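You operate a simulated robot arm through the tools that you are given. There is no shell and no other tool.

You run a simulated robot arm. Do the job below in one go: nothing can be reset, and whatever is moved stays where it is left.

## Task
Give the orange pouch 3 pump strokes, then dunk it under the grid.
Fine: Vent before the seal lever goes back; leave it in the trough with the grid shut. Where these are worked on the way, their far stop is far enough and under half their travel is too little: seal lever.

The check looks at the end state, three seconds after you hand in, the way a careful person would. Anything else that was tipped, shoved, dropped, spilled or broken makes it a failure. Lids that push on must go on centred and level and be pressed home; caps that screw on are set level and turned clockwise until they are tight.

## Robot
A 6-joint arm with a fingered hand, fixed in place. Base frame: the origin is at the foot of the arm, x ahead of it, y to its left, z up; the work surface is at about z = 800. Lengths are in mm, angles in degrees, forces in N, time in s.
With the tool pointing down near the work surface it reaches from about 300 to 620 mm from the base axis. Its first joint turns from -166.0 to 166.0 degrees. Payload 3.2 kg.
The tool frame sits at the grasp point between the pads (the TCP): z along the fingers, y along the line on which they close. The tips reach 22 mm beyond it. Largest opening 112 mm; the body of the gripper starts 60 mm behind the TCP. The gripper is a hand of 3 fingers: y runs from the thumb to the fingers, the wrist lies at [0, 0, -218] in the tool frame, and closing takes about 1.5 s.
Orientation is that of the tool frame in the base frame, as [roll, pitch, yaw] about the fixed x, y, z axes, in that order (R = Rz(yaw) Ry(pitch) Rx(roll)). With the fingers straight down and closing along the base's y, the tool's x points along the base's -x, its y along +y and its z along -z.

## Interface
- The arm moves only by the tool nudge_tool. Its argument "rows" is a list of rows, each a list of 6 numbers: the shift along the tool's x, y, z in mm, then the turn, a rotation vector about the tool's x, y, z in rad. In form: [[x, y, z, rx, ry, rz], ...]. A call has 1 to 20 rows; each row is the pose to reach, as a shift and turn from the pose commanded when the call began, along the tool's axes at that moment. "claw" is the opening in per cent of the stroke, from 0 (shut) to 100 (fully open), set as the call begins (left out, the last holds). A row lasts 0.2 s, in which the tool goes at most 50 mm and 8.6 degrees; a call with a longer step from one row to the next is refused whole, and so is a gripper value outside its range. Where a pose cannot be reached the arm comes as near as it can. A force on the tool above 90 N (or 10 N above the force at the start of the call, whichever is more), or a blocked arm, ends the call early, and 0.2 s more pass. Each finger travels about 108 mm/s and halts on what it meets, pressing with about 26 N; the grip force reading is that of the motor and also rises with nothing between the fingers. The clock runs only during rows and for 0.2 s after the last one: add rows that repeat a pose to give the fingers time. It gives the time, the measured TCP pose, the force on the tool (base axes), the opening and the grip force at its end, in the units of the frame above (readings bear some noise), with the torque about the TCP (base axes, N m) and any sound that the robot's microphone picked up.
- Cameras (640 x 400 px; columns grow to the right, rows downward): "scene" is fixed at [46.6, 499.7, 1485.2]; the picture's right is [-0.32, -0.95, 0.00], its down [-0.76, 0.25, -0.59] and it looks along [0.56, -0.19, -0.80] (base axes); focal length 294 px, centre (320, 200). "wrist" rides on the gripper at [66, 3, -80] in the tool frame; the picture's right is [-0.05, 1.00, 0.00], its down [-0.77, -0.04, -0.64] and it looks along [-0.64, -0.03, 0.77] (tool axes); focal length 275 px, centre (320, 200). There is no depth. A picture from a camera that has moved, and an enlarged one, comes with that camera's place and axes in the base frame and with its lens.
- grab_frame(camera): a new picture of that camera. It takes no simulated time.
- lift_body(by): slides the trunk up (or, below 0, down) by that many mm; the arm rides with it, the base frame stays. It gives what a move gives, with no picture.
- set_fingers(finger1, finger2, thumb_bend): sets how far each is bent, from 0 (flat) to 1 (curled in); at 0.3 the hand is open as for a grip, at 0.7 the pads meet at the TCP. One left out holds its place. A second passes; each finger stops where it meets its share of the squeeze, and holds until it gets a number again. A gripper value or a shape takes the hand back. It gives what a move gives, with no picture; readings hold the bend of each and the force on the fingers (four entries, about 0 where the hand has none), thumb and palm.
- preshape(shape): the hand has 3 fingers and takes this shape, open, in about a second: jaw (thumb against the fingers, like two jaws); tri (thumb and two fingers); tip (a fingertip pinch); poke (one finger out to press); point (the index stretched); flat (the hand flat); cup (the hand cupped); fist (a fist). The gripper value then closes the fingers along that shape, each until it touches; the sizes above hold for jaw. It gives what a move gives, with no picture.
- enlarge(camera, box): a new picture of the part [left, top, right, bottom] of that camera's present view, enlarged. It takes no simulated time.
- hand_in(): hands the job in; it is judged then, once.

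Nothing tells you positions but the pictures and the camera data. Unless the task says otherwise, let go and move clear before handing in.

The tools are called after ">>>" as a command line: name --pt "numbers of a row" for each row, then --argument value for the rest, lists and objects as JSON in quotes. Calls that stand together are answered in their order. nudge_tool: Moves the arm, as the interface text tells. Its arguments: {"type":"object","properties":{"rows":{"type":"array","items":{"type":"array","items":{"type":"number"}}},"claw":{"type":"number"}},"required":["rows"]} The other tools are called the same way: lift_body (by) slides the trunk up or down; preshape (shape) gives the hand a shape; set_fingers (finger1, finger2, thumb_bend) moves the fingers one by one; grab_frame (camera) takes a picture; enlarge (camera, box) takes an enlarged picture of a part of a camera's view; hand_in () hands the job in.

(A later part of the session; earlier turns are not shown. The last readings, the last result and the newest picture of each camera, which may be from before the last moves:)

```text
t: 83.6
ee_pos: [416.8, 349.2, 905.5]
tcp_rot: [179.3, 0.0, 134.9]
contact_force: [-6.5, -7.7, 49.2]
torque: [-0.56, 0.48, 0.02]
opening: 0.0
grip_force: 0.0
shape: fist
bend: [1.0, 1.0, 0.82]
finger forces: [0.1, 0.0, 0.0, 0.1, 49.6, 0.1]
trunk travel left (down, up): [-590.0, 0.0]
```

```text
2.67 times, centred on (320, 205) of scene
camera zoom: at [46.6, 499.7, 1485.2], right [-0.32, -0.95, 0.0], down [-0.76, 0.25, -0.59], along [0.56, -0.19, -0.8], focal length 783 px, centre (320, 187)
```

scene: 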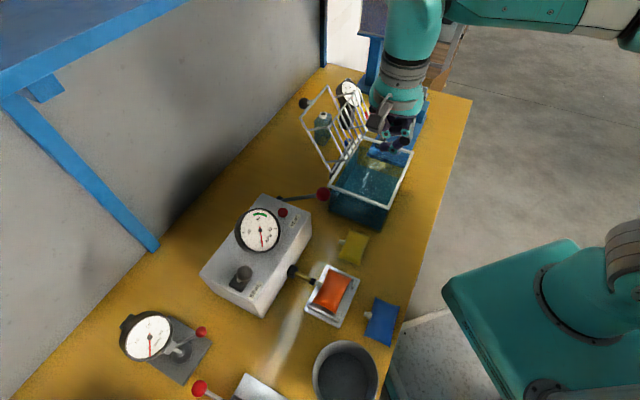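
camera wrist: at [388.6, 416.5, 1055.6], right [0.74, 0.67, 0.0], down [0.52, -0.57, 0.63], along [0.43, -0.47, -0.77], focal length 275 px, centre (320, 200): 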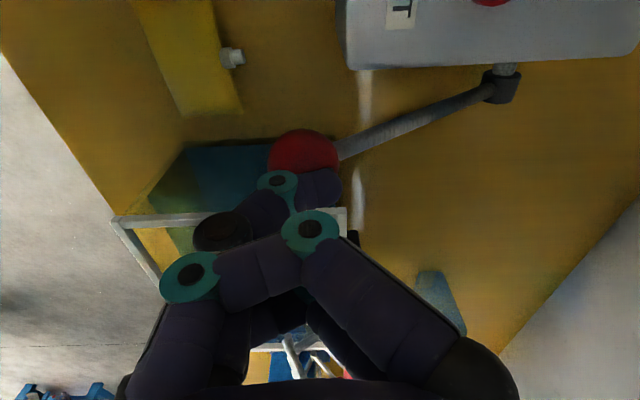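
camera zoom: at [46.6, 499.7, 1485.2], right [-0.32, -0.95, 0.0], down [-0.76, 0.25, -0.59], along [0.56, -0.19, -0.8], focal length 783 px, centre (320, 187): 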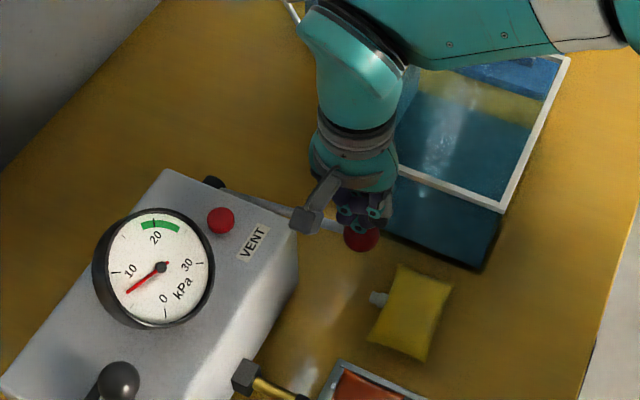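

The bottom stop is reached (49 N) and the gauge reads about 7 kPa. I rise along the arc and see whether the lever springs back.

>>> nudge_tool --pt "0 0 -8 0 0 0" --pt "0 2.3 -26 0 0 0" --pt "0 6 -40 0 0 0" --pt "0 11 -55 0 0 0" --pt "0 18 -72 0 0 0" --pt "0 26 -90 0 0 0" --pt "0 28.4 -104.5 0 0 0" --pt "0 28.4 -104.5 0 0 0"

>>> enlarge --camera "scene" --box '[220, 130, 420, 280]'

>>> grab_frame --camera "wrist"

```text
t: 85.4
ee_pos: [439.4, 371.7, 1004.7]
tcp_rot: [179.8, -0.1, 134.9]
contact_force: [-0.4, -0.1, 0.3]
torque: [-0.01, -0.01, 0.02]
opening: 0.0
grip_force: 0.1
shape: fist
bend: [1.0, 1.0, 0.54]
finger forces: [0.1, 0.0, 0.0, 0.0, 0.0, 0.0]
trunk travel left (down, up): [-590.0, 0.0]
```

```text
2.67 times, centred on (320, 205) of scene
camera zoom: at [46.6, 499.7, 1485.2], right [-0.32, -0.95, 0.0], down [-0.76, 0.25, -0.59], along [0.56, -0.19, -0.8], focal length 783 px, centre (320, 187)
```

zoom: 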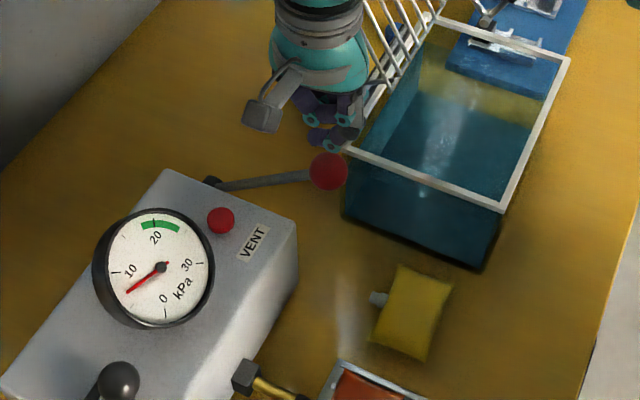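

```text
taken
camera wrist: at [394.8, 421.5, 1085.5], right [0.74, 0.67, 0.0], down [0.52, -0.57, 0.63], along [0.43, -0.47, -0.77], focal length 275 px, centre (320, 200)
```

wrist: 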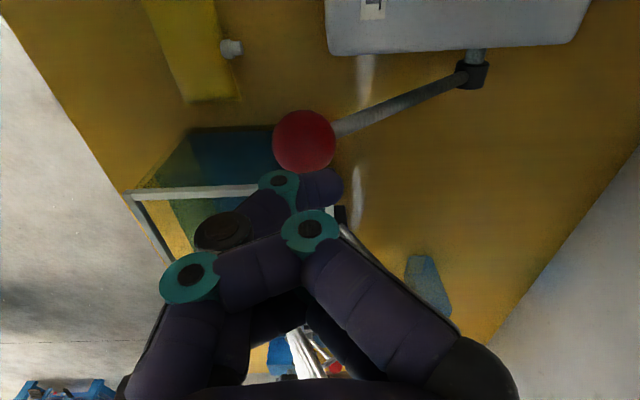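

The lever springs back up and the gauge holds at about 7 kPa: one stroke done. Now stroke two.

>>> nudge_tool --pt "0 0 15 0 0 0" --pt "0 -8.5 30 0 0 0" --pt "0 -14.5 41.5 0 0 0" --pt "0 -19.4 53.4 0 0 0" --pt "0 -23.3 65.8 0 0 0" --pt "0 -26.1 78.5 0 0 0" --pt "0 -27.8 90 0 0 0" --pt "0 -28.2 98 0 0 0" --pt "0 -28.4 104 0 0 0" --pt "0 -28.4 104 0 0 0" --pt "0 -28 92 0 0 0" --pt "0 -24 66 0 0 0" --pt "0 -15 42 0 0 0" --pt "0 -8 22 0 0 0" --pt "0 0 3 0 0 0" --pt "0 0 0 0 0 0" --pt "0 0 0 0 0 0"

>>> enlarge --camera "scene" --box '[220, 130, 420, 280]'

```text
t: 89.0
ee_pos: [439.6, 371.3, 1005.0]
tcp_rot: [179.8, 0.0, 135.0]
contact_force: [0.3, 1.5, -0.2]
torque: [-0.01, -0.02, 0.03]
opening: 0.0
grip_force: 0.1
shape: fist
bend: [1.0, 1.0, 0.54]
finger forces: [0.1, 0.0, 0.0, 0.0, 0.0, 0.0]
trunk travel left (down, up): [-590.0, 0.0]
```

```text
2.67 times, centred on (320, 205) of scene
camera zoom: at [46.6, 499.7, 1485.2], right [-0.32, -0.95, 0.0], down [-0.76, 0.25, -0.59], along [0.56, -0.19, -0.8], focal length 783 px, centre (320, 187)
```

zoom: 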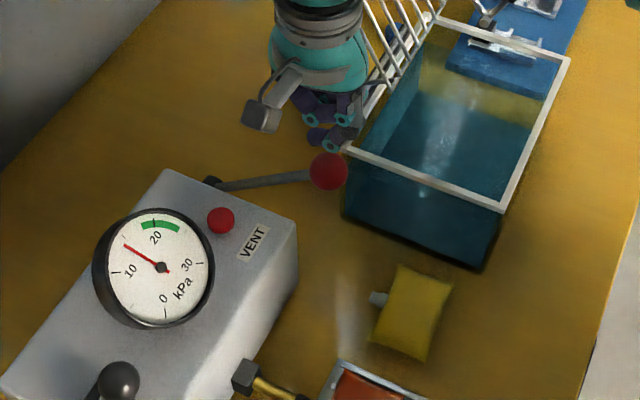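

The gauge reads about 14 kPa, so two strokes are done. Third and last stroke.

>>> nudge_tool --pt "0 0 15 0 0 0" --pt "0 -8.5 30 0 0 0" --pt "0 -14.5 41.5 0 0 0" --pt "0 -19.4 53.4 0 0 0" --pt "0 -23.3 65.8 0 0 0" --pt "0 -26.1 78.5 0 0 0" --pt "0 -27.8 90 0 0 0" --pt "0 -28.2 98 0 0 0" --pt "0 -28.4 104 0 0 0" --pt "0 -28.4 104 0 0 0" --pt "0 -28 92 0 0 0" --pt "0 -24 66 0 0 0" --pt "0 -15 42 0 0 0" --pt "0 -8 22 0 0 0" --pt "0 0 3 0 0 0" --pt "0 0 0 0 0 0" --pt "0 0 0 0 0 0"

>>> enlarge --camera "scene" --box '[220, 130, 420, 280]'

>>> enlarge --camera "scene" --box '[290, 250, 370, 330]'

```text
t: 92.6
ee_pos: [439.2, 372.3, 1005.8]
tcp_rot: [179.7, -0.1, 134.9]
contact_force: [0.4, -1.4, -0.6]
torque: [0.04, -0.01, 0.01]
opening: 0.0
grip_force: 0.0
shape: fist
bend: [1.0, 1.0, 0.54]
finger forces: [0.0, 0.0, 0.1, 0.0, 0.0, 0.0]
trunk travel left (down, up): [-590.0, 0.0]
```

```text
2.67 times, centred on (320, 205) of scene
camera zoom: at [46.6, 499.7, 1485.2], right [-0.32, -0.95, 0.0], down [-0.76, 0.25, -0.59], along [0.56, -0.19, -0.8], focal length 783 px, centre (320, 187)
```

zoom: 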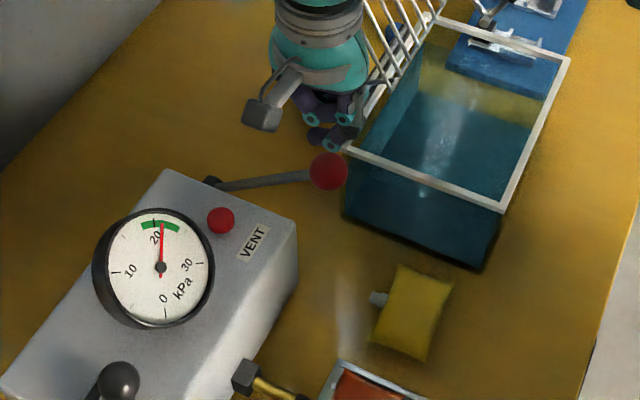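

```text
5.00 times, centred on (330, 290) of scene
camera zoom: at [46.6, 499.7, 1485.2], right [-0.32, -0.95, 0.0], down [-0.76, 0.25, -0.59], along [0.56, -0.19, -0.8], focal length 1467 px, centre (270, -250)
```

zoom: 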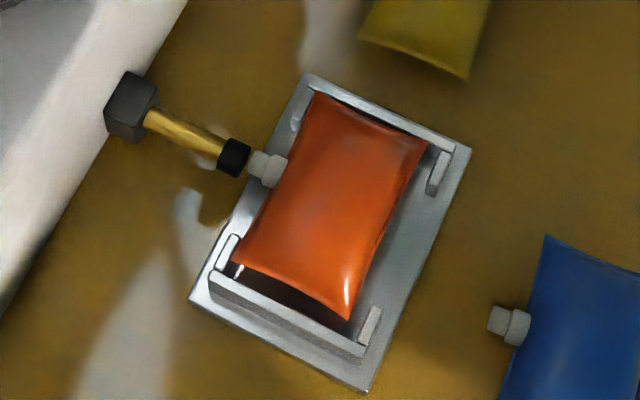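

Three strokes are done and the needle is in the green at about 21 kPa. Next is the vent button at about (435, 461, 922): I tilt the fist outwards for reach and move above it, staying clear of the gauge.

>>> nudge_tool --pt "0 0 -3 -0.145 0 0" --pt "0 0 -6 -0.29 0 0" --pt "0 0 -6 -0.436 0 0" --pt "18 19 -6 -0.436 0 0" --pt "36 38 -2 -0.436 0 0" --pt "54 57 6 -0.436 0 0" --pt "66 69 14 -0.436 0 0" --pt "66 69 14 -0.436 0 0"

>>> grab_frame --camera "wrist"

>>> enlarge --camera "scene" --box '[220, 130, 380, 270]'

```text
t: 94.4
ee_pos: [440.3, 467.8, 990.3]
tcp_rot: [154.8, -0.1, 134.8]
contact_force: [-0.1, -0.1, 0.0]
torque: [0.01, 0.0, 0.01]
opening: 0.0
grip_force: 0.0
shape: fist
bend: [1.0, 1.0, 0.54]
finger forces: [0.0, 0.1, 0.0, 0.0, 0.1, 0.0]
trunk travel left (down, up): [-590.0, 0.0]
```

```text
taken
camera wrist: at [372.4, 493.0, 1065.9], right [0.67, 0.6, 0.43], down [0.33, -0.76, 0.56], along [0.66, -0.24, -0.71], focal length 275 px, centre (320, 200)
```

wrist: 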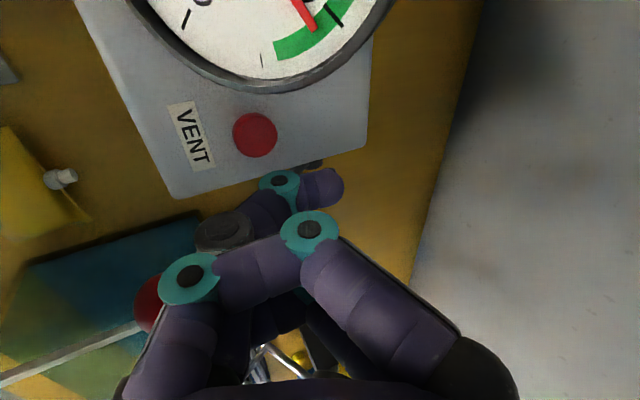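

```text
2.86 times, centred on (300, 200) of scene
camera zoom: at [46.6, 499.7, 1485.2], right [-0.32, -0.95, 0.0], down [-0.76, 0.25, -0.59], along [0.56, -0.19, -0.8], focal length 838 px, centre (377, 200)
```

zoom: 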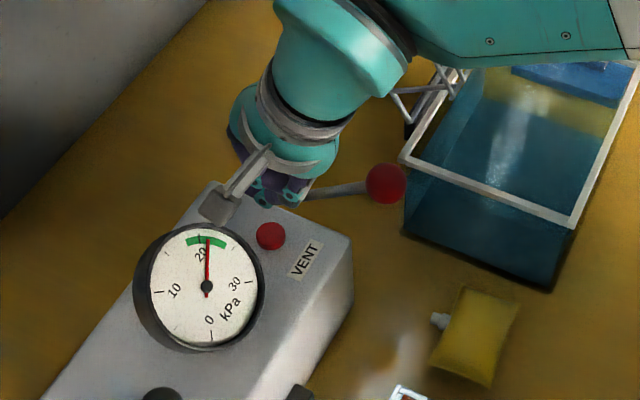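

The thumb joint of the fist sits directly over the vent button. I lower vertically in steps.

>>> nudge_tool --pt "0 -6.3 13.6 0 0 0" --pt "0 -12.7 27.2 0 0 0" --pt "0 -15.6 33.5 0 0 0" --pt "0 -16.9 36.3 0 0 0" --pt "0 -16.9 36.3 0 0 0"

>>> grab_frame --camera "wrist"

>>> enlarge --camera "scene" --box '[220, 130, 380, 270]'

```text
t: 95.6
ee_pos: [441.9, 467.4, 952.6]
tcp_rot: [154.8, -0.1, 134.8]
contact_force: [-0.3, 0.0, 0.1]
torque: [-0.02, 0.0, 0.01]
opening: 0.1
grip_force: 0.0
shape: fist
bend: [1.0, 1.0, 0.54]
finger forces: [0.1, 0.0, 0.0, 0.1, 0.0, 0.1]
trunk travel left (down, up): [-590.0, 0.0]
```

```text
taken
camera wrist: at [372.6, 493.3, 1025.6], right [0.67, 0.6, 0.43], down [0.33, -0.76, 0.56], along [0.66, -0.24, -0.71], focal length 275 px, centre (320, 200)
```

wrist: 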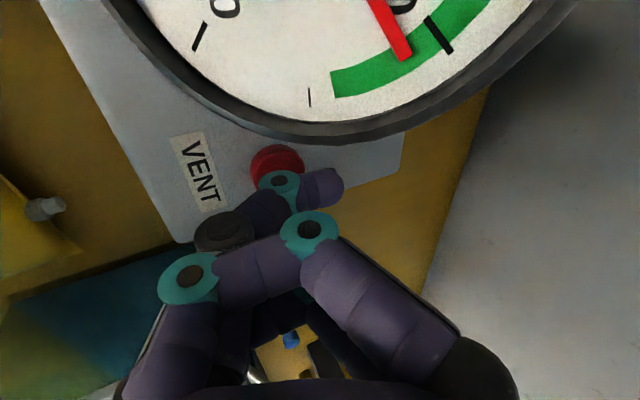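

```text
2.86 times, centred on (300, 200) of scene
camera zoom: at [46.6, 499.7, 1485.2], right [-0.32, -0.95, 0.0], down [-0.76, 0.25, -0.59], along [0.56, -0.19, -0.8], focal length 838 px, centre (377, 200)
```

zoom: 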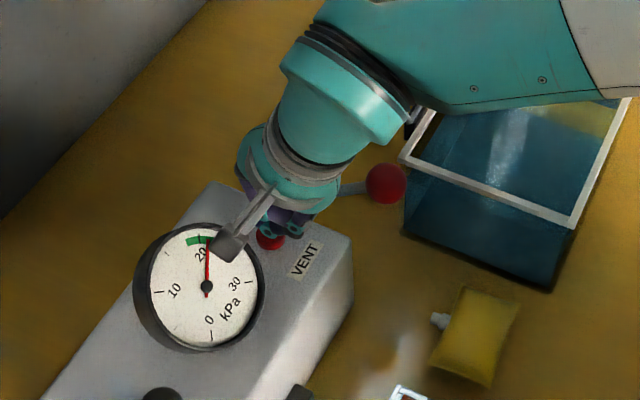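

>>> nudge_tool --pt "0 -1.3 2.7 0 0 0" --pt "0 -2.5 5.4 0 0 0" --pt "0 -3.8 8.2 0 0 0" --pt "0 -3.8 8.2 0 0 0"

>>> enlarge --camera "scene" --box '[220, 150, 340, 270]'

```text
t: 96.6
ee_pos: [442.5, 468.2, 942.4]
tcp_rot: [154.8, -0.1, 134.9]
contact_force: [0.2, -0.8, 1.0]
torque: [0.01, 0.01, 0.03]
opening: 0.1
grip_force: 0.1
shape: fist
bend: [1.0, 1.0, 0.54]
finger forces: [0.0, 0.0, 0.0, 0.0, 0.7, 0.0]
trunk travel left (down, up): [-590.0, 0.0]
```

```text
3.33 times, centred on (280, 210) of scene
camera zoom: at [46.6, 499.7, 1485.2], right [-0.32, -0.95, 0.0], down [-0.76, 0.25, -0.59], along [0.56, -0.19, -0.8], focal length 978 px, centre (453, 167)
```

zoom: 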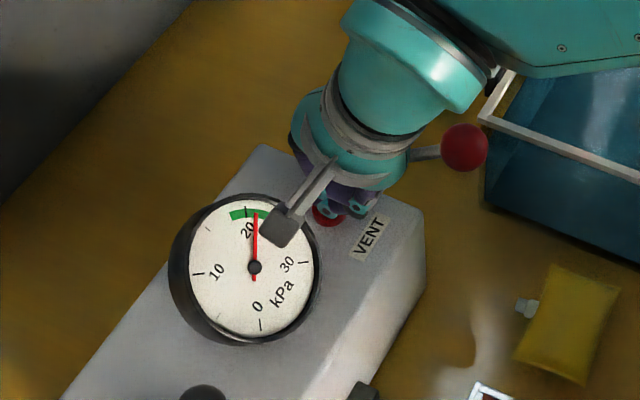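

First touch on the button (about 0.7 N). I press a few millimetres further and watch the gauge.

>>> nudge_tool --pt "0 -0.9 1.8 0 0 0" --pt "0 -1.7 3.6 0 0 0" --pt "0 -2.5 5.4 0 0 0" --pt "0 -2.5 5.4 0 0 0" --pt "0 -2.5 5.4 0 0 0"

>>> enlarge --camera "scene" --box '[220, 150, 340, 270]'

```text
t: 97.8
ee_pos: [441.9, 468.1, 936.5]
tcp_rot: [154.8, -0.1, 134.8]
contact_force: [-0.9, -0.5, 2.1]
torque: [-0.02, 0.05, 0.0]
opening: 0.0
grip_force: 0.0
shape: fist
bend: [1.0, 1.0, 0.55]
finger forces: [0.1, 0.0, 0.0, 0.0, 2.7, 0.1]
trunk travel left (down, up): [-590.0, 0.0]
heard: click
```

```text
3.33 times, centred on (280, 210) of scene
camera zoom: at [46.6, 499.7, 1485.2], right [-0.32, -0.95, 0.0], down [-0.76, 0.25, -0.59], along [0.56, -0.19, -0.8], focal length 978 px, centre (453, 167)
```

zoom: 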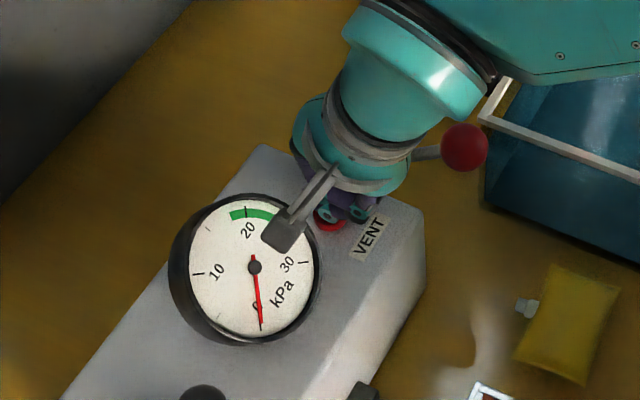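

The vent clicked and the gauge dropped to 0. Now the seal lever goes back: I rise, come out to the front of the box, and slide across to stand in front of the lever ball.

>>> nudge_tool --pt "0 15 -34 0 0 0" --pt "0 31.7 -68 0 0 0" --pt "0 -3 -84 0 0 0" --pt "0 -38 -100 0 0 0" --pt "0 -72.5 -116.6 0 0 0" --pt "44 -72.5 -116.6 0 0 0" --pt "88 -72.5 -116.6 0 0 0" --pt "132 -72.5 -116.6 0 0 0" --pt "177 -72.5 -116.6 0 0 0" --pt "177 -72.5 -116.6 0 0 0"

>>> grab_frame --camera "wrist"

>>> grab_frame --camera "scene"

```text
t: 100.0
ee_pos: [234.3, 511.5, 1010.9]
tcp_rot: [154.7, -0.1, 134.8]
contact_force: [-0.5, -0.6, 0.3]
torque: [0.0, 0.0, 0.03]
opening: 0.0
grip_force: 0.0
shape: fist
bend: [1.0, 1.0, 0.54]
finger forces: [0.0, 0.1, 0.1, 0.0, 0.0, 0.0]
trunk travel left (down, up): [-590.0, 0.0]
```

```text
taken
camera wrist: at [166.5, 538.4, 1085.3], right [0.67, 0.6, 0.43], down [0.33, -0.76, 0.56], along [0.66, -0.24, -0.71], focal length 275 px, centre (320, 200)
```

wrist: 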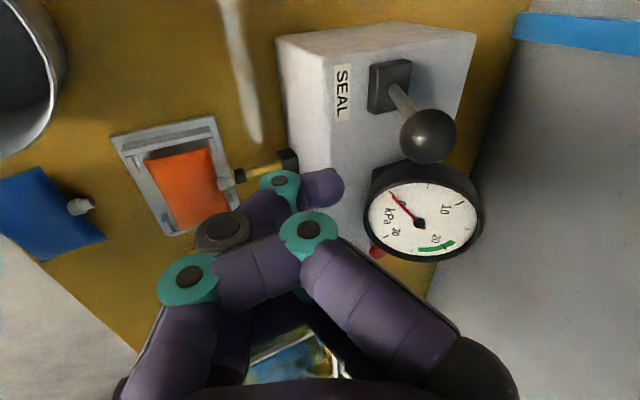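

```text
taken
```

scene: 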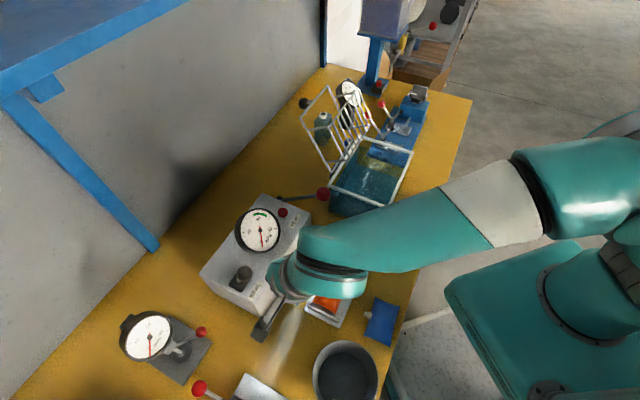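

I'm directly in front of the lever ball, at about (284, 562, 991). I lower so the knuckles face it, then push it away from the robot along its arc.

>>> nudge_tool --pt "0 0 20 0 0 0" --pt "0 10 40 0 0 0" --pt "0 20 50 0 0 0" --pt "0 25 54 0 0 0" --pt "0 25 54 0 0 0"

>>> grab_frame --camera "wrist"

>>> enlarge --camera "scene" --box '[190, 200, 330, 330]'

```text
t: 101.2
ee_pos: [267.5, 543.4, 972.0]
tcp_rot: [154.8, -0.1, 135.0]
contact_force: [0.4, 0.7, 0.2]
torque: [0.01, -0.01, 0.01]
opening: 0.0
grip_force: 0.1
shape: fist
bend: [1.0, 1.0, 0.54]
finger forces: [0.1, 0.0, 0.0, 0.1, 0.0, 0.1]
trunk travel left (down, up): [-590.0, 0.0]
```

```text
taken
camera wrist: at [199.1, 569.7, 1047.0], right [0.67, 0.6, 0.43], down [0.33, -0.76, 0.56], along [0.66, -0.24, -0.71], focal length 275 px, centre (320, 200)
```

wrist: 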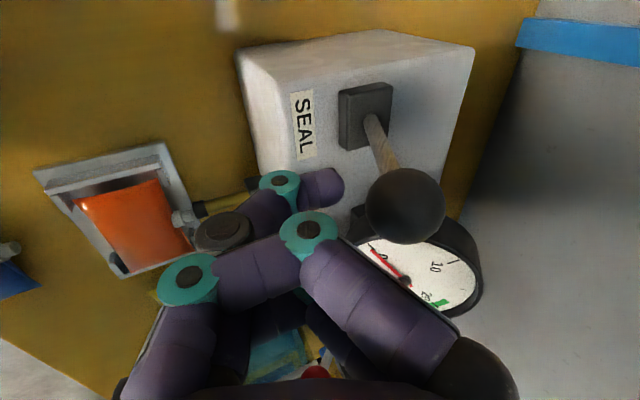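

```text
3.08 times, centred on (260, 265) of scene
camera zoom: at [46.6, 499.7, 1485.2], right [-0.32, -0.95, 0.0], down [-0.76, 0.25, -0.59], along [0.56, -0.19, -0.8], focal length 903 px, centre (505, 0)
```

zoom: 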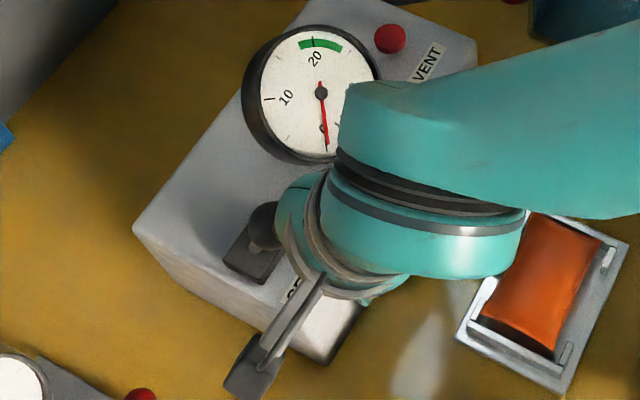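

>>> nudge_tool --pt "0 9 4.2 0 0 0" --pt "0 18 8.5 0 0 0" --pt "0 27 12.7 0 0 0" --pt "0 36 17 0 0 0" --pt "0 36 17 0 0 0"

>>> grab_frame --camera "wrist"

>>> enlarge --camera "scene" --box '[190, 200, 350, 330]'

```text
t: 102.4
ee_pos: [294.5, 572.5, 974.1]
tcp_rot: [154.7, -0.1, 134.9]
contact_force: [0.4, 0.1, 0.0]
torque: [0.05, 0.0, 0.0]
opening: 0.1
grip_force: 0.1
shape: fist
bend: [1.0, 1.0, 0.54]
finger forces: [0.0, 0.0, 0.1, 0.0, 0.0, 0.0]
trunk travel left (down, up): [-590.0, 0.0]
```

```text
taken
camera wrist: at [227.5, 598.1, 1047.1], right [0.67, 0.6, 0.43], down [0.33, -0.76, 0.56], along [0.66, -0.24, -0.71], focal length 275 px, centre (320, 200)
```

wrist: 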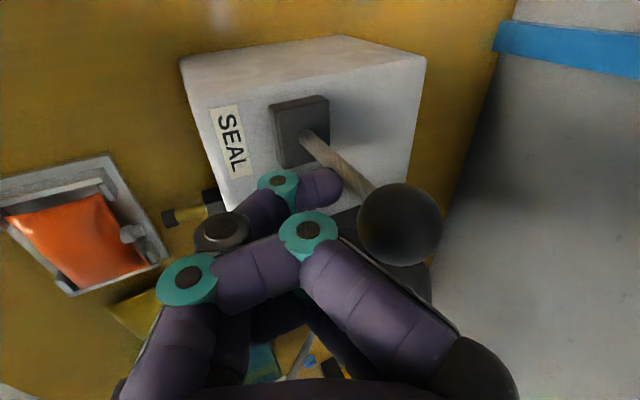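

```text
3.08 times, centred on (270, 265) of scene
camera zoom: at [46.6, 499.7, 1485.2], right [-0.32, -0.95, 0.0], down [-0.76, 0.25, -0.59], along [0.56, -0.19, -0.8], focal length 903 px, centre (474, 0)
```

zoom: 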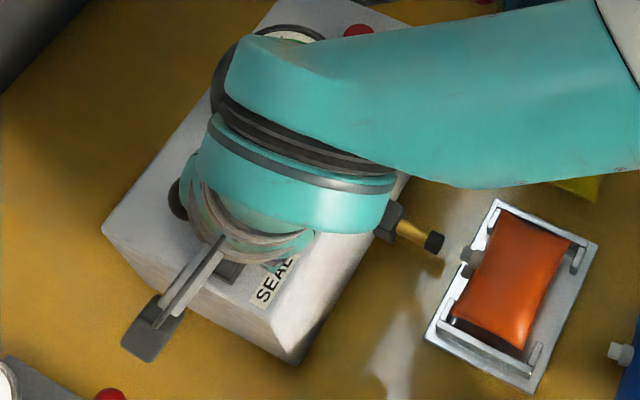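

The lever is going back and the plunger is retracting. I continue to its back stop.

>>> nudge_tool --pt "0 9 4.2 0 0 0" --pt "0 16 7.5 0 0 0" --pt "0 22 10.3 0 0 0" --pt "0 25 11.7 0 0 0" --pt "0 25 11.7 0 0 0"

>>> grab_frame --camera "wrist"

>>> enlarge --camera "scene" --box '[190, 200, 350, 330]'

```text
t: 103.6
ee_pos: [311.8, 587.5, 976.3]
tcp_rot: [154.6, -0.2, 135.1]
contact_force: [-15.3, -17.6, 11.0]
torque: [-0.14, 0.14, -0.05]
opening: 0.3
grip_force: 0.1
shape: fist
bend: [1.0, 1.0, 0.54]
finger forces: [0.1, 0.1, 0.1, 0.0, 25.4, 0.0]
trunk travel left (down, up): [-590.0, 0.0]
```

```text
taken
camera wrist: at [243.1, 613.5, 1049.9], right [0.67, 0.6, 0.43], down [0.33, -0.76, 0.56], along [0.66, -0.23, -0.71], focal length 275 px, centre (320, 200)
```

wrist: 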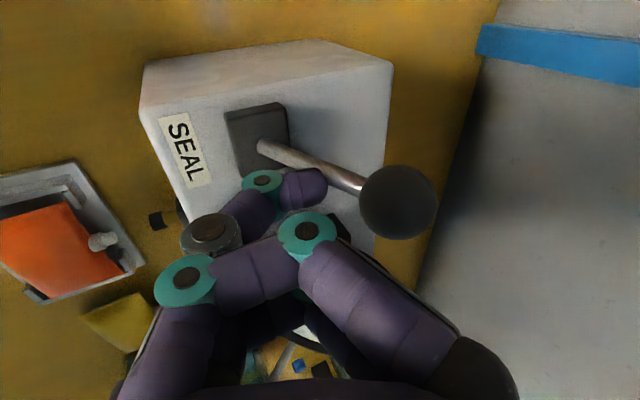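

```text
3.08 times, centred on (270, 265) of scene
camera zoom: at [46.6, 499.7, 1485.2], right [-0.32, -0.95, 0.0], down [-0.76, 0.25, -0.59], along [0.56, -0.19, -0.8], focal length 903 px, centre (474, 0)
```

zoom: 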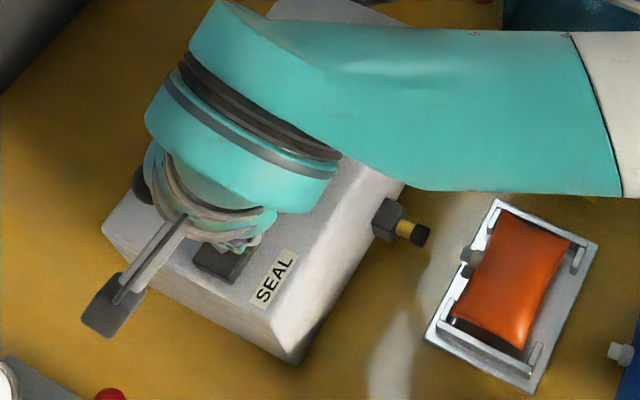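

The lever is back at its rear stop and the plunger is fully retracted. I back off towards the robot and go up.

>>> nudge_tool --pt "0 -10 -4.7 0 0 0" --pt "0 -35 -20 0 0 0" --pt "0 -60 -45 0 0 0" --pt "0 -90 -75 0 0 0" --pt "0 -110 -95 0 0 0" --pt "0 -110 -95 0 0 0"

>>> grab_frame --camera "wrist"

>>> grab_frame --camera "scene"

```text
t: 105.0
ee_pos: [216.2, 493.4, 1010.3]
tcp_rot: [154.9, 0.0, 135.0]
contact_force: [0.3, 0.3, -0.7]
torque: [-0.01, -0.01, -0.01]
opening: 0.0
grip_force: 0.0
shape: fist
bend: [1.0, 1.0, 0.54]
finger forces: [0.0, 0.1, 0.1, 0.1, 0.0, 0.0]
out of reach, approached as far as the arm can: row 1, 2
trunk travel left (down, up): [-590.0, 0.0]
```

```text
taken
camera wrist: at [147.1, 518.9, 1085.5], right [0.67, 0.6, 0.43], down [0.33, -0.76, 0.56], along [0.66, -0.24, -0.71], focal length 275 px, centre (320, 200)
```

wrist: 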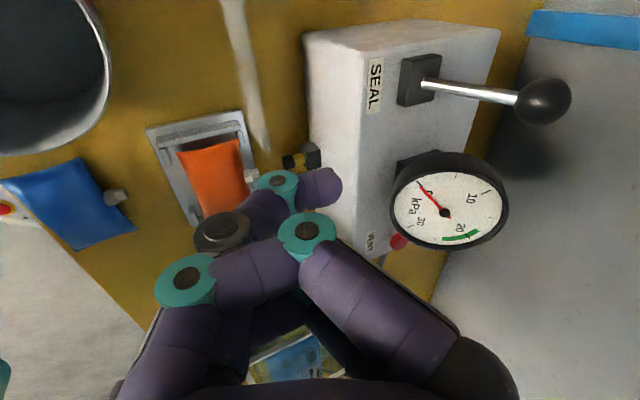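

```text
taken
```

scene: 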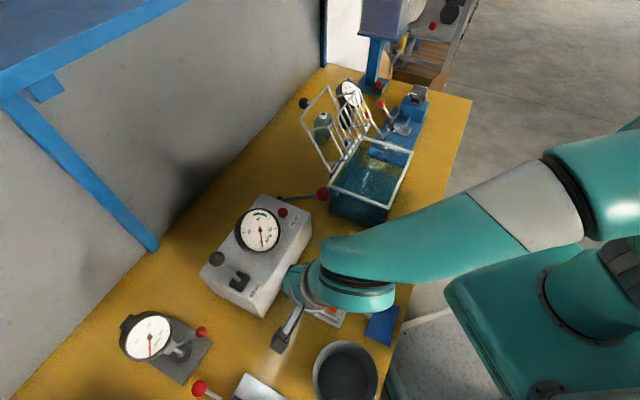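

The lever stands at its original rear position, the plunger is retracted and the gauge is at 0. Now for the pouch: I go back to the jaw shape, level the tool and move above the nest to measure the spout.

>>> preshape --shape "jaw"

>>> nudge_tool --pt "-20 -8 -3 0.1 0 0" --pt "-40 -16 -5 0.2 0 0" --pt "-58 -24 -6 0.3 0 0" --pt "-75 -30 -6 0.4 0 0" --pt "-88 -34.5 -5 0.438 0 0" --pt "-88 -34.5 -5 0.438 0 0" --claw 100

>>> grab_frame --camera "wrist"

>>> enlarge --camera "wrist" --box '[230, 20, 450, 180]'

```text
t: 105.9
ee_pos: [215.8, 493.0, 1012.1]
tcp_rot: [154.9, -0.1, 134.9]
contact_force: [0.3, -0.1, 0.6]
torque: [-0.02, -0.03, 0.01]
opening: 47.8
grip_force: 0.0
shape: jaw
bend: [0.83, 0.83, 0.3]
finger forces: [0.1, 0.1, 0.1, 0.0, 0.0, 0.0]
trunk travel left (down, up): [-590.0, 0.0]
```

```text
t: 107.3
ee_pos: [255.4, 407.2, 1002.3]
tcp_rot: [179.9, -0.1, 134.8]
contact_force: [0.7, 0.4, -0.1]
torque: [-0.02, 0.01, 0.03]
opening: 47.8
grip_force: 0.1
shape: jaw
bend: [0.83, 0.83, 0.3]
finger forces: [0.0, 0.1, 0.0, 0.1, 0.0, 0.0]
trunk travel left (down, up): [-590.0, 0.0]
```

```text
taken
camera wrist: at [210.3, 457.2, 1082.2], right [0.74, 0.67, 0.0], down [0.52, -0.57, 0.63], along [0.43, -0.47, -0.77], focal length 275 px, centre (320, 200)
```

wrist: 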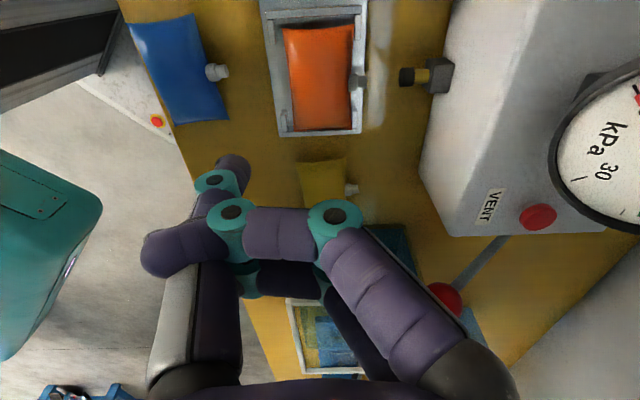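

```text
2.50 times, centred on (340, 100) of wrist
camera zoom: at [210.3, 457.2, 1082.2], right [0.74, 0.67, 0.0], down [0.52, -0.57, 0.63], along [0.43, -0.47, -0.77], focal length 688 px, centre (270, 450)
```

zoom: 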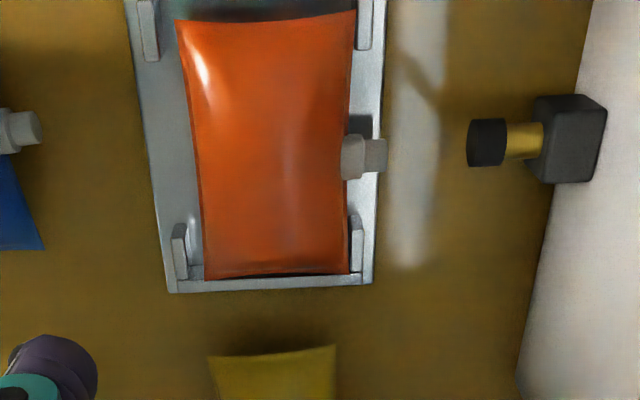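

The fingers are caught against the thumb (bend 0.83). I untangle them in free air: curl the fingers and swing the thumb fully flat first.

>>> set_fingers --finger1 1.0 --finger2 1.0 --thumb_bend 0.0

>>> set_fingers --finger1 0.3 --finger2 0.3

>>> set_fingers --finger1 0.3 --finger2 0.3 --thumb_bend 0.3

>>> grab_frame --camera "wrist"

```text
t: 108.3
ee_pos: [254.1, 407.9, 1002.5]
tcp_rot: [179.9, 0.0, 134.9]
contact_force: [0.2, -0.3, -0.4]
torque: [-0.01, -0.04, 0.0]
opening: 45.6
grip_force: 0.0
shape: fingers
bend: [0.9, 0.9, 0.18]
finger forces: [0.0, 0.0, 0.1, 0.0, 0.1, 0.1]
trunk travel left (down, up): [-590.0, 0.0]
```

```text
t: 109.3
ee_pos: [253.6, 407.3, 1002.6]
tcp_rot: [179.8, 0.0, 134.9]
contact_force: [0.5, 0.1, 0.9]
torque: [-0.01, -0.03, 0.01]
opening: 45.4
grip_force: 0.0
shape: fingers
bend: [0.8, 0.8, 0.18]
finger forces: [0.0, 0.0, 0.0, 0.1, 0.0, 0.0]
trunk travel left (down, up): [-590.0, 0.0]
```

```text
t: 110.3
ee_pos: [254.6, 407.7, 1002.0]
tcp_rot: [179.9, -0.1, 134.9]
contact_force: [-0.6, -0.1, 0.3]
torque: [-0.03, 0.0, 0.01]
opening: 43.6
grip_force: 0.0
shape: fingers
bend: [0.79, 0.79, 0.3]
finger forces: [0.0, 0.1, 0.0, 0.1, 0.0, 0.0]
trunk travel left (down, up): [-590.0, 0.0]
```

```text
taken
camera wrist: at [210.2, 457.3, 1082.4], right [0.74, 0.67, 0.0], down [0.52, -0.57, 0.63], along [0.43, -0.47, -0.77], focal length 275 px, centre (320, 200)
```

wrist: 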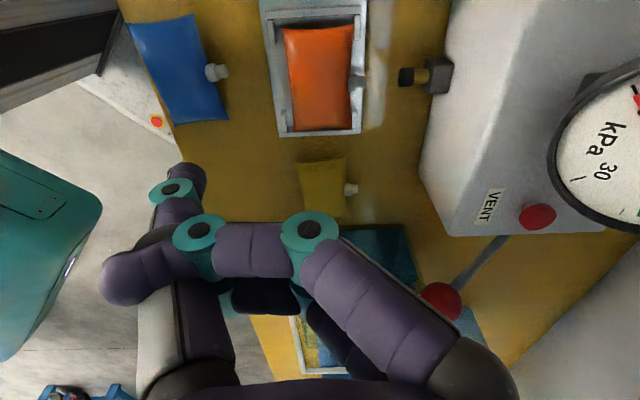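

They're still wedged, with the fingers straddling the thumb's knuckle. I try relaxing the fingers at their present bend and swinging only the thumb outwards.

>>> set_fingers --finger1 0.8 --finger2 0.8 --thumb_bend 0.0

>>> grab_frame --camera "wrist"

```text
t: 111.3
ee_pos: [253.8, 407.6, 1002.9]
tcp_rot: [179.9, -0.1, 134.9]
contact_force: [0.0, -0.4, -0.4]
torque: [0.05, 0.0, 0.04]
opening: 44.0
grip_force: 0.0
shape: fingers
bend: [0.81, 0.8, 0.18]
finger forces: [0.0, 0.1, 0.0, 0.0, 0.1, 0.1]
trunk travel left (down, up): [-590.0, 0.0]
```

```text
taken
camera wrist: at [210.2, 457.3, 1082.4], right [0.74, 0.67, 0.0], down [0.52, -0.57, 0.64], along [0.43, -0.47, -0.77], focal length 275 px, centre (320, 200)
```

wrist: 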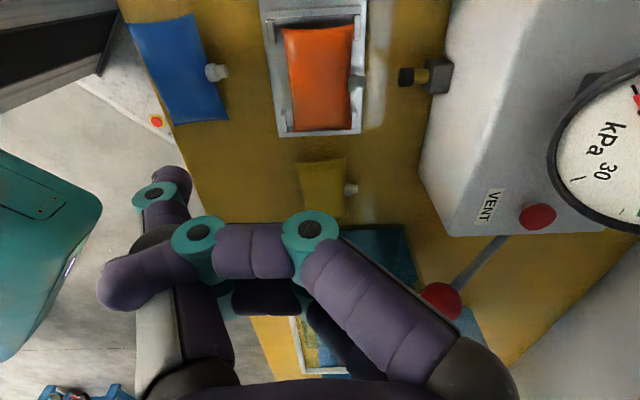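

The earlier poke→jaw change worked, so I try going through "poke" again and then "jaw".

>>> preshape --shape "poke"

>>> grab_frame --camera "wrist"

```text
t: 112.2
ee_pos: [254.9, 406.7, 1001.9]
tcp_rot: [179.9, -0.1, 134.9]
contact_force: [0.2, 0.7, 0.1]
torque: [0.02, 0.0, 0.0]
opening: 0.0
grip_force: 0.1
shape: poke
bend: [1.0, 1.0, 0.44]
finger forces: [0.1, 0.0, 0.0, 0.0, 0.1, 0.0]
trunk travel left (down, up): [-590.0, 0.0]
```

```text
taken
camera wrist: at [210.2, 457.3, 1082.4], right [0.74, 0.67, 0.0], down [0.52, -0.57, 0.64], along [0.43, -0.47, -0.77], focal length 275 px, centre (320, 200)
```

wrist: 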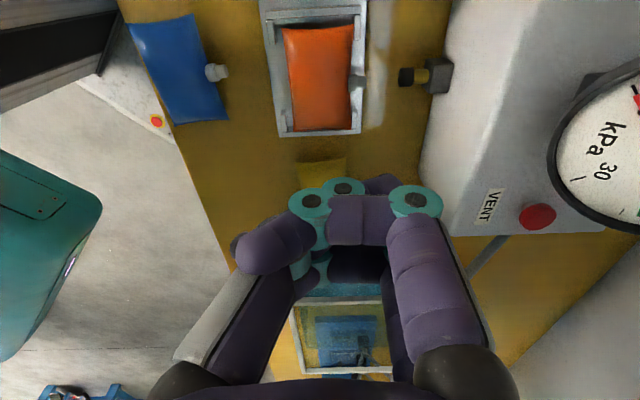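

>>> set_fingers --finger1 1.0 --finger2 1.0 --thumb_bend 0.0

>>> grab_frame --camera "wrist"

```text
t: 113.2
ee_pos: [253.7, 407.8, 1001.9]
tcp_rot: [179.9, 0.0, 134.9]
contact_force: [-1.3, -0.8, -0.1]
torque: [0.01, 0.02, -0.02]
opening: 42.4
grip_force: 0.0
shape: fingers
bend: [0.98, 0.98, 0.19]
finger forces: [0.0, 0.1, 0.0, 0.0, 0.0, 0.0]
trunk travel left (down, up): [-590.0, 0.0]
```

```text
taken
camera wrist: at [210.2, 457.3, 1082.4], right [0.74, 0.67, 0.0], down [0.52, -0.57, 0.63], along [0.43, -0.47, -0.77], focal length 275 px, centre (320, 200)
```

wrist: 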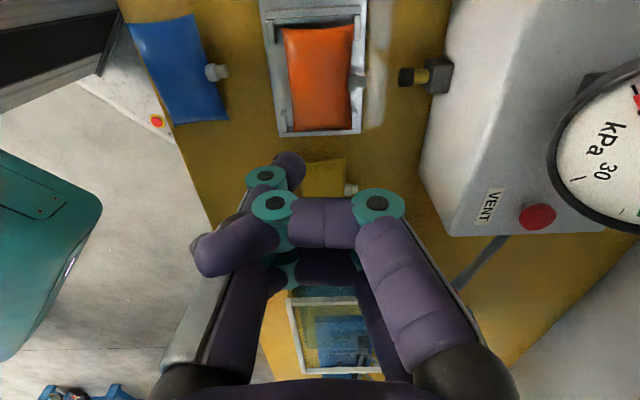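

The thumb needs to curl inwards past the fingers instead. I hold the fingers part-open and curl the thumb fully.

>>> set_fingers --finger1 0.75 --finger2 0.75

>>> set_fingers --thumb_bend 1.0

>>> grab_frame --camera "wrist"

```text
t: 114.2
ee_pos: [255.1, 407.2, 1001.1]
tcp_rot: [179.9, -0.1, 135.0]
contact_force: [0.0, -0.2, 0.0]
torque: [-0.03, -0.01, -0.02]
opening: 43.8
grip_force: 0.0
shape: fingers
bend: [0.79, 0.79, 0.18]
finger forces: [0.1, 0.0, 0.0, 0.1, 0.0, 0.0]
trunk travel left (down, up): [-590.0, 0.0]
```

```text
t: 115.2
ee_pos: [255.2, 407.6, 1001.8]
tcp_rot: [179.9, -0.1, 134.8]
contact_force: [0.3, 0.5, -0.1]
torque: [0.03, -0.02, 0.01]
opening: 37.5
grip_force: 0.1
shape: fingers
bend: [0.94, 0.94, 0.96]
finger forces: [0.0, 0.0, 0.1, 0.0, 0.0, 0.0]
trunk travel left (down, up): [-590.0, 0.0]
```

```text
taken
camera wrist: at [210.2, 457.3, 1082.4], right [0.74, 0.67, 0.0], down [0.52, -0.57, 0.63], along [0.43, -0.47, -0.77], focal length 275 px, centre (320, 200)
```

wrist: 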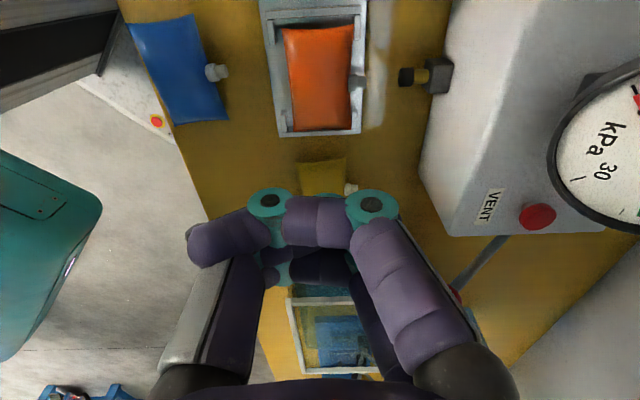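

The thumb is now curled inside at 0.96. I open the fingers past it.

>>> set_fingers --finger1 0.3 --finger2 0.3

>>> grab_frame --camera "wrist"

```text
t: 116.2
ee_pos: [254.6, 407.1, 1001.8]
tcp_rot: [179.8, -0.1, 134.8]
contact_force: [0.7, -0.2, -0.5]
torque: [0.01, -0.02, 0.02]
opening: 37.7
grip_force: 0.1
shape: fingers
bend: [0.95, 0.95, 0.95]
finger forces: [0.0, 0.0, 0.0, 0.1, 0.1, 0.0]
trunk travel left (down, up): [-590.0, 0.0]
```

```text
taken
camera wrist: at [210.2, 457.3, 1082.4], right [0.74, 0.67, 0.0], down [0.52, -0.57, 0.63], along [0.43, -0.47, -0.77], focal length 275 px, centre (320, 200)
```

wrist: 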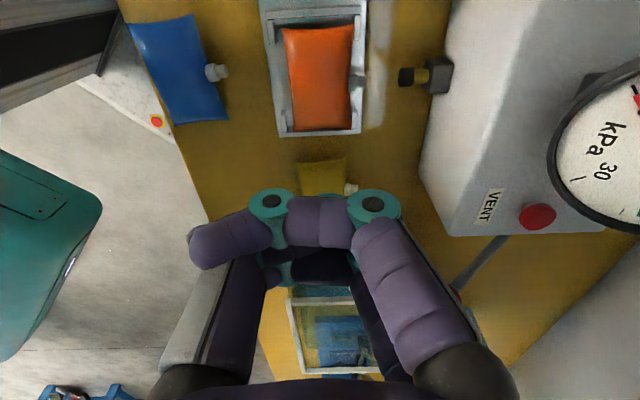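

The fingers and thumb are hooked like two hooks, so both must uncurl together. I command all three to 0.7, where the tips simply cross.

>>> set_fingers --finger1 0.7 --finger2 0.7 --thumb_bend 0.7

>>> grab_frame --camera "wrist"

```text
t: 117.2
ee_pos: [254.5, 408.3, 1003.2]
tcp_rot: [179.9, -0.2, 134.9]
contact_force: [-0.7, 0.4, -0.1]
torque: [-0.01, -0.01, 0.02]
opening: 41.4
grip_force: 0.1
shape: fingers
bend: [0.9, 0.9, 0.7]
finger forces: [0.1, 0.0, 0.0, 0.0, 0.1, 0.0]
trunk travel left (down, up): [-590.0, 0.0]
```

```text
taken
camera wrist: at [210.2, 457.3, 1082.4], right [0.74, 0.67, 0.0], down [0.52, -0.57, 0.63], along [0.43, -0.47, -0.77], focal length 275 px, centre (320, 200)
```

wrist: 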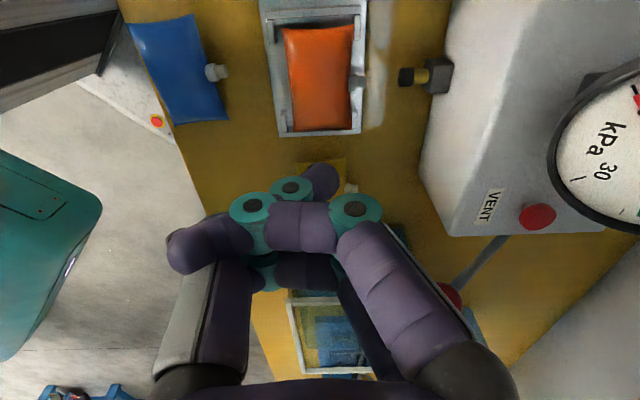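

>>> set_fingers --finger1 0.3 --finger2 0.3 --thumb_bend 0.7

>>> set_fingers --finger1 0.3 --finger2 0.3 --thumb_bend 0.5

>>> grab_frame --camera "wrist"

>>> grab_frame --camera "scene"

```text
t: 118.2
ee_pos: [254.3, 408.3, 1003.0]
tcp_rot: [179.9, -0.1, 134.9]
contact_force: [0.1, 0.3, 0.0]
torque: [-0.01, -0.02, 0.01]
opening: 41.0
grip_force: 0.0
shape: fingers
bend: [0.9, 0.9, 0.7]
finger forces: [0.0, 0.1, 0.0, 0.1, 0.0, 0.0]
trunk travel left (down, up): [-590.0, 0.0]
```

```text
t: 119.2
ee_pos: [253.7, 407.8, 1003.0]
tcp_rot: [179.9, 0.0, 134.9]
contact_force: [-0.2, -0.5, 0.0]
torque: [0.01, -0.01, -0.01]
opening: 42.0
grip_force: 0.1
shape: fingers
bend: [0.85, 0.85, 0.51]
finger forces: [0.1, 0.0, 0.0, 0.1, 0.0, 0.1]
trunk travel left (down, up): [-590.0, 0.0]
```

```text
taken
camera wrist: at [210.2, 457.3, 1082.4], right [0.74, 0.67, 0.0], down [0.52, -0.57, 0.63], along [0.43, -0.47, -0.77], focal length 275 px, centre (320, 200)
```

wrist: 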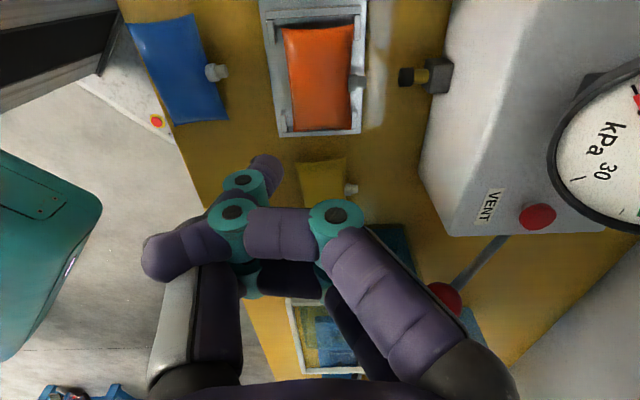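

```text
taken
```

scene: 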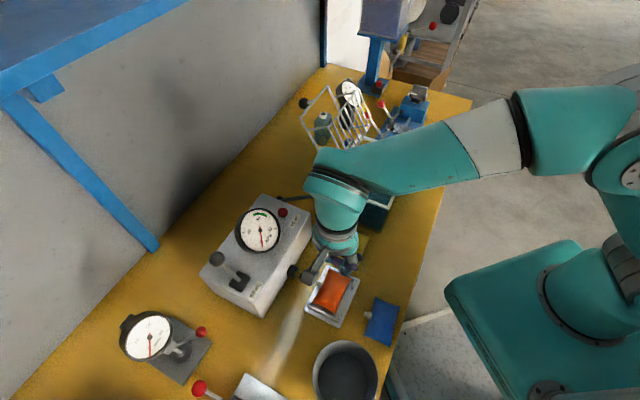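

>>> set_fingers --finger1 1.0 --finger2 1.0 --thumb_bend 0.5

>>> enlarge --camera "wrist" --box '[120, 130, 500, 400]'

```text
t: 120.2
ee_pos: [254.6, 407.1, 1002.0]
tcp_rot: [179.9, 0.0, 134.9]
contact_force: [0.0, -0.1, 0.0]
torque: [0.03, -0.02, 0.0]
opening: 43.8
grip_force: 0.2
shape: fingers
bend: [0.91, 0.91, 0.5]
finger forces: [0.1, 0.0, 0.1, 0.0, 0.0, 0.1]
trunk travel left (down, up): [-590.0, 0.0]
```

```text
1.48 times, centred on (310, 265) of wrist
camera zoom: at [210.2, 457.3, 1082.4], right [0.74, 0.67, 0.0], down [0.52, -0.57, 0.63], along [0.43, -0.47, -0.77], focal length 408 px, centre (335, 104)
```

zoom: 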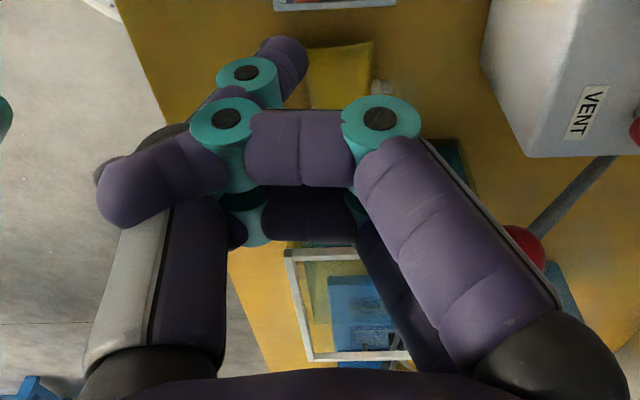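

>>> preshape --shape "flat"

>>> enlarge --camera "wrist" --box '[40, 100, 560, 400]'

```text
t: 121.1
ee_pos: [254.0, 406.6, 1001.2]
tcp_rot: [179.9, -0.1, 134.9]
contact_force: [-0.4, -0.6, 0.5]
torque: [0.0, 0.0, 0.0]
opening: 106.1
grip_force: 0.1
shape: flat
bend: [0.28, 0.28, 0.18]
finger forces: [0.1, 0.0, 0.0, 0.2, 0.1, 0.0]
trunk travel left (down, up): [-590.0, 0.0]
```

```text
1.23 times, centred on (300, 250) of wrist
camera zoom: at [210.2, 457.3, 1082.4], right [0.74, 0.67, 0.0], down [0.52, -0.57, 0.63], along [0.43, -0.47, -0.77], focal length 339 px, centre (345, 138)
```

zoom: 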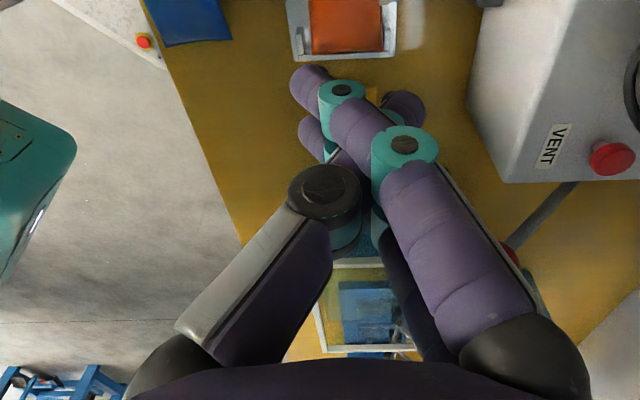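

Flat straightened them into a simple crossing, and from there jaw should open freely.

>>> preshape --shape "jaw"

>>> enlarge --camera "wrist" --box '[40, 100, 560, 400]'

```text
t: 122.0
ee_pos: [253.8, 407.5, 1001.3]
tcp_rot: [179.9, -0.1, 134.9]
contact_force: [0.2, 0.4, 0.4]
torque: [-0.02, -0.02, -0.02]
opening: 111.8
grip_force: 0.0
shape: jaw
bend: [0.3, 0.3, 0.3]
finger forces: [0.0, 0.0, 0.0, 0.0, 0.0, 0.0]
trunk travel left (down, up): [-590.0, 0.0]
```

```text
1.23 times, centred on (300, 250) of wrist
camera zoom: at [210.2, 457.3, 1082.4], right [0.74, 0.67, 0.0], down [0.52, -0.57, 0.63], along [0.43, -0.47, -0.77], focal length 339 px, centre (345, 138)
```

zoom: 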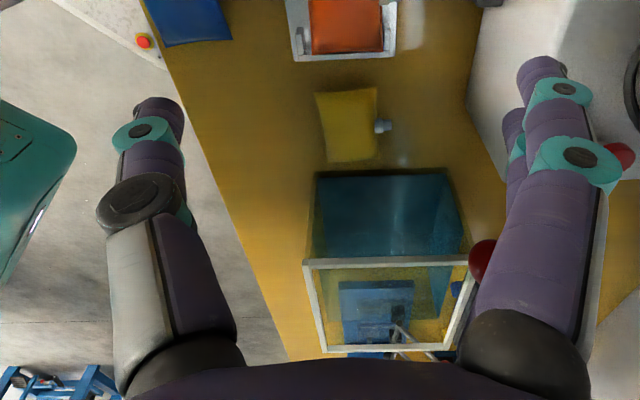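

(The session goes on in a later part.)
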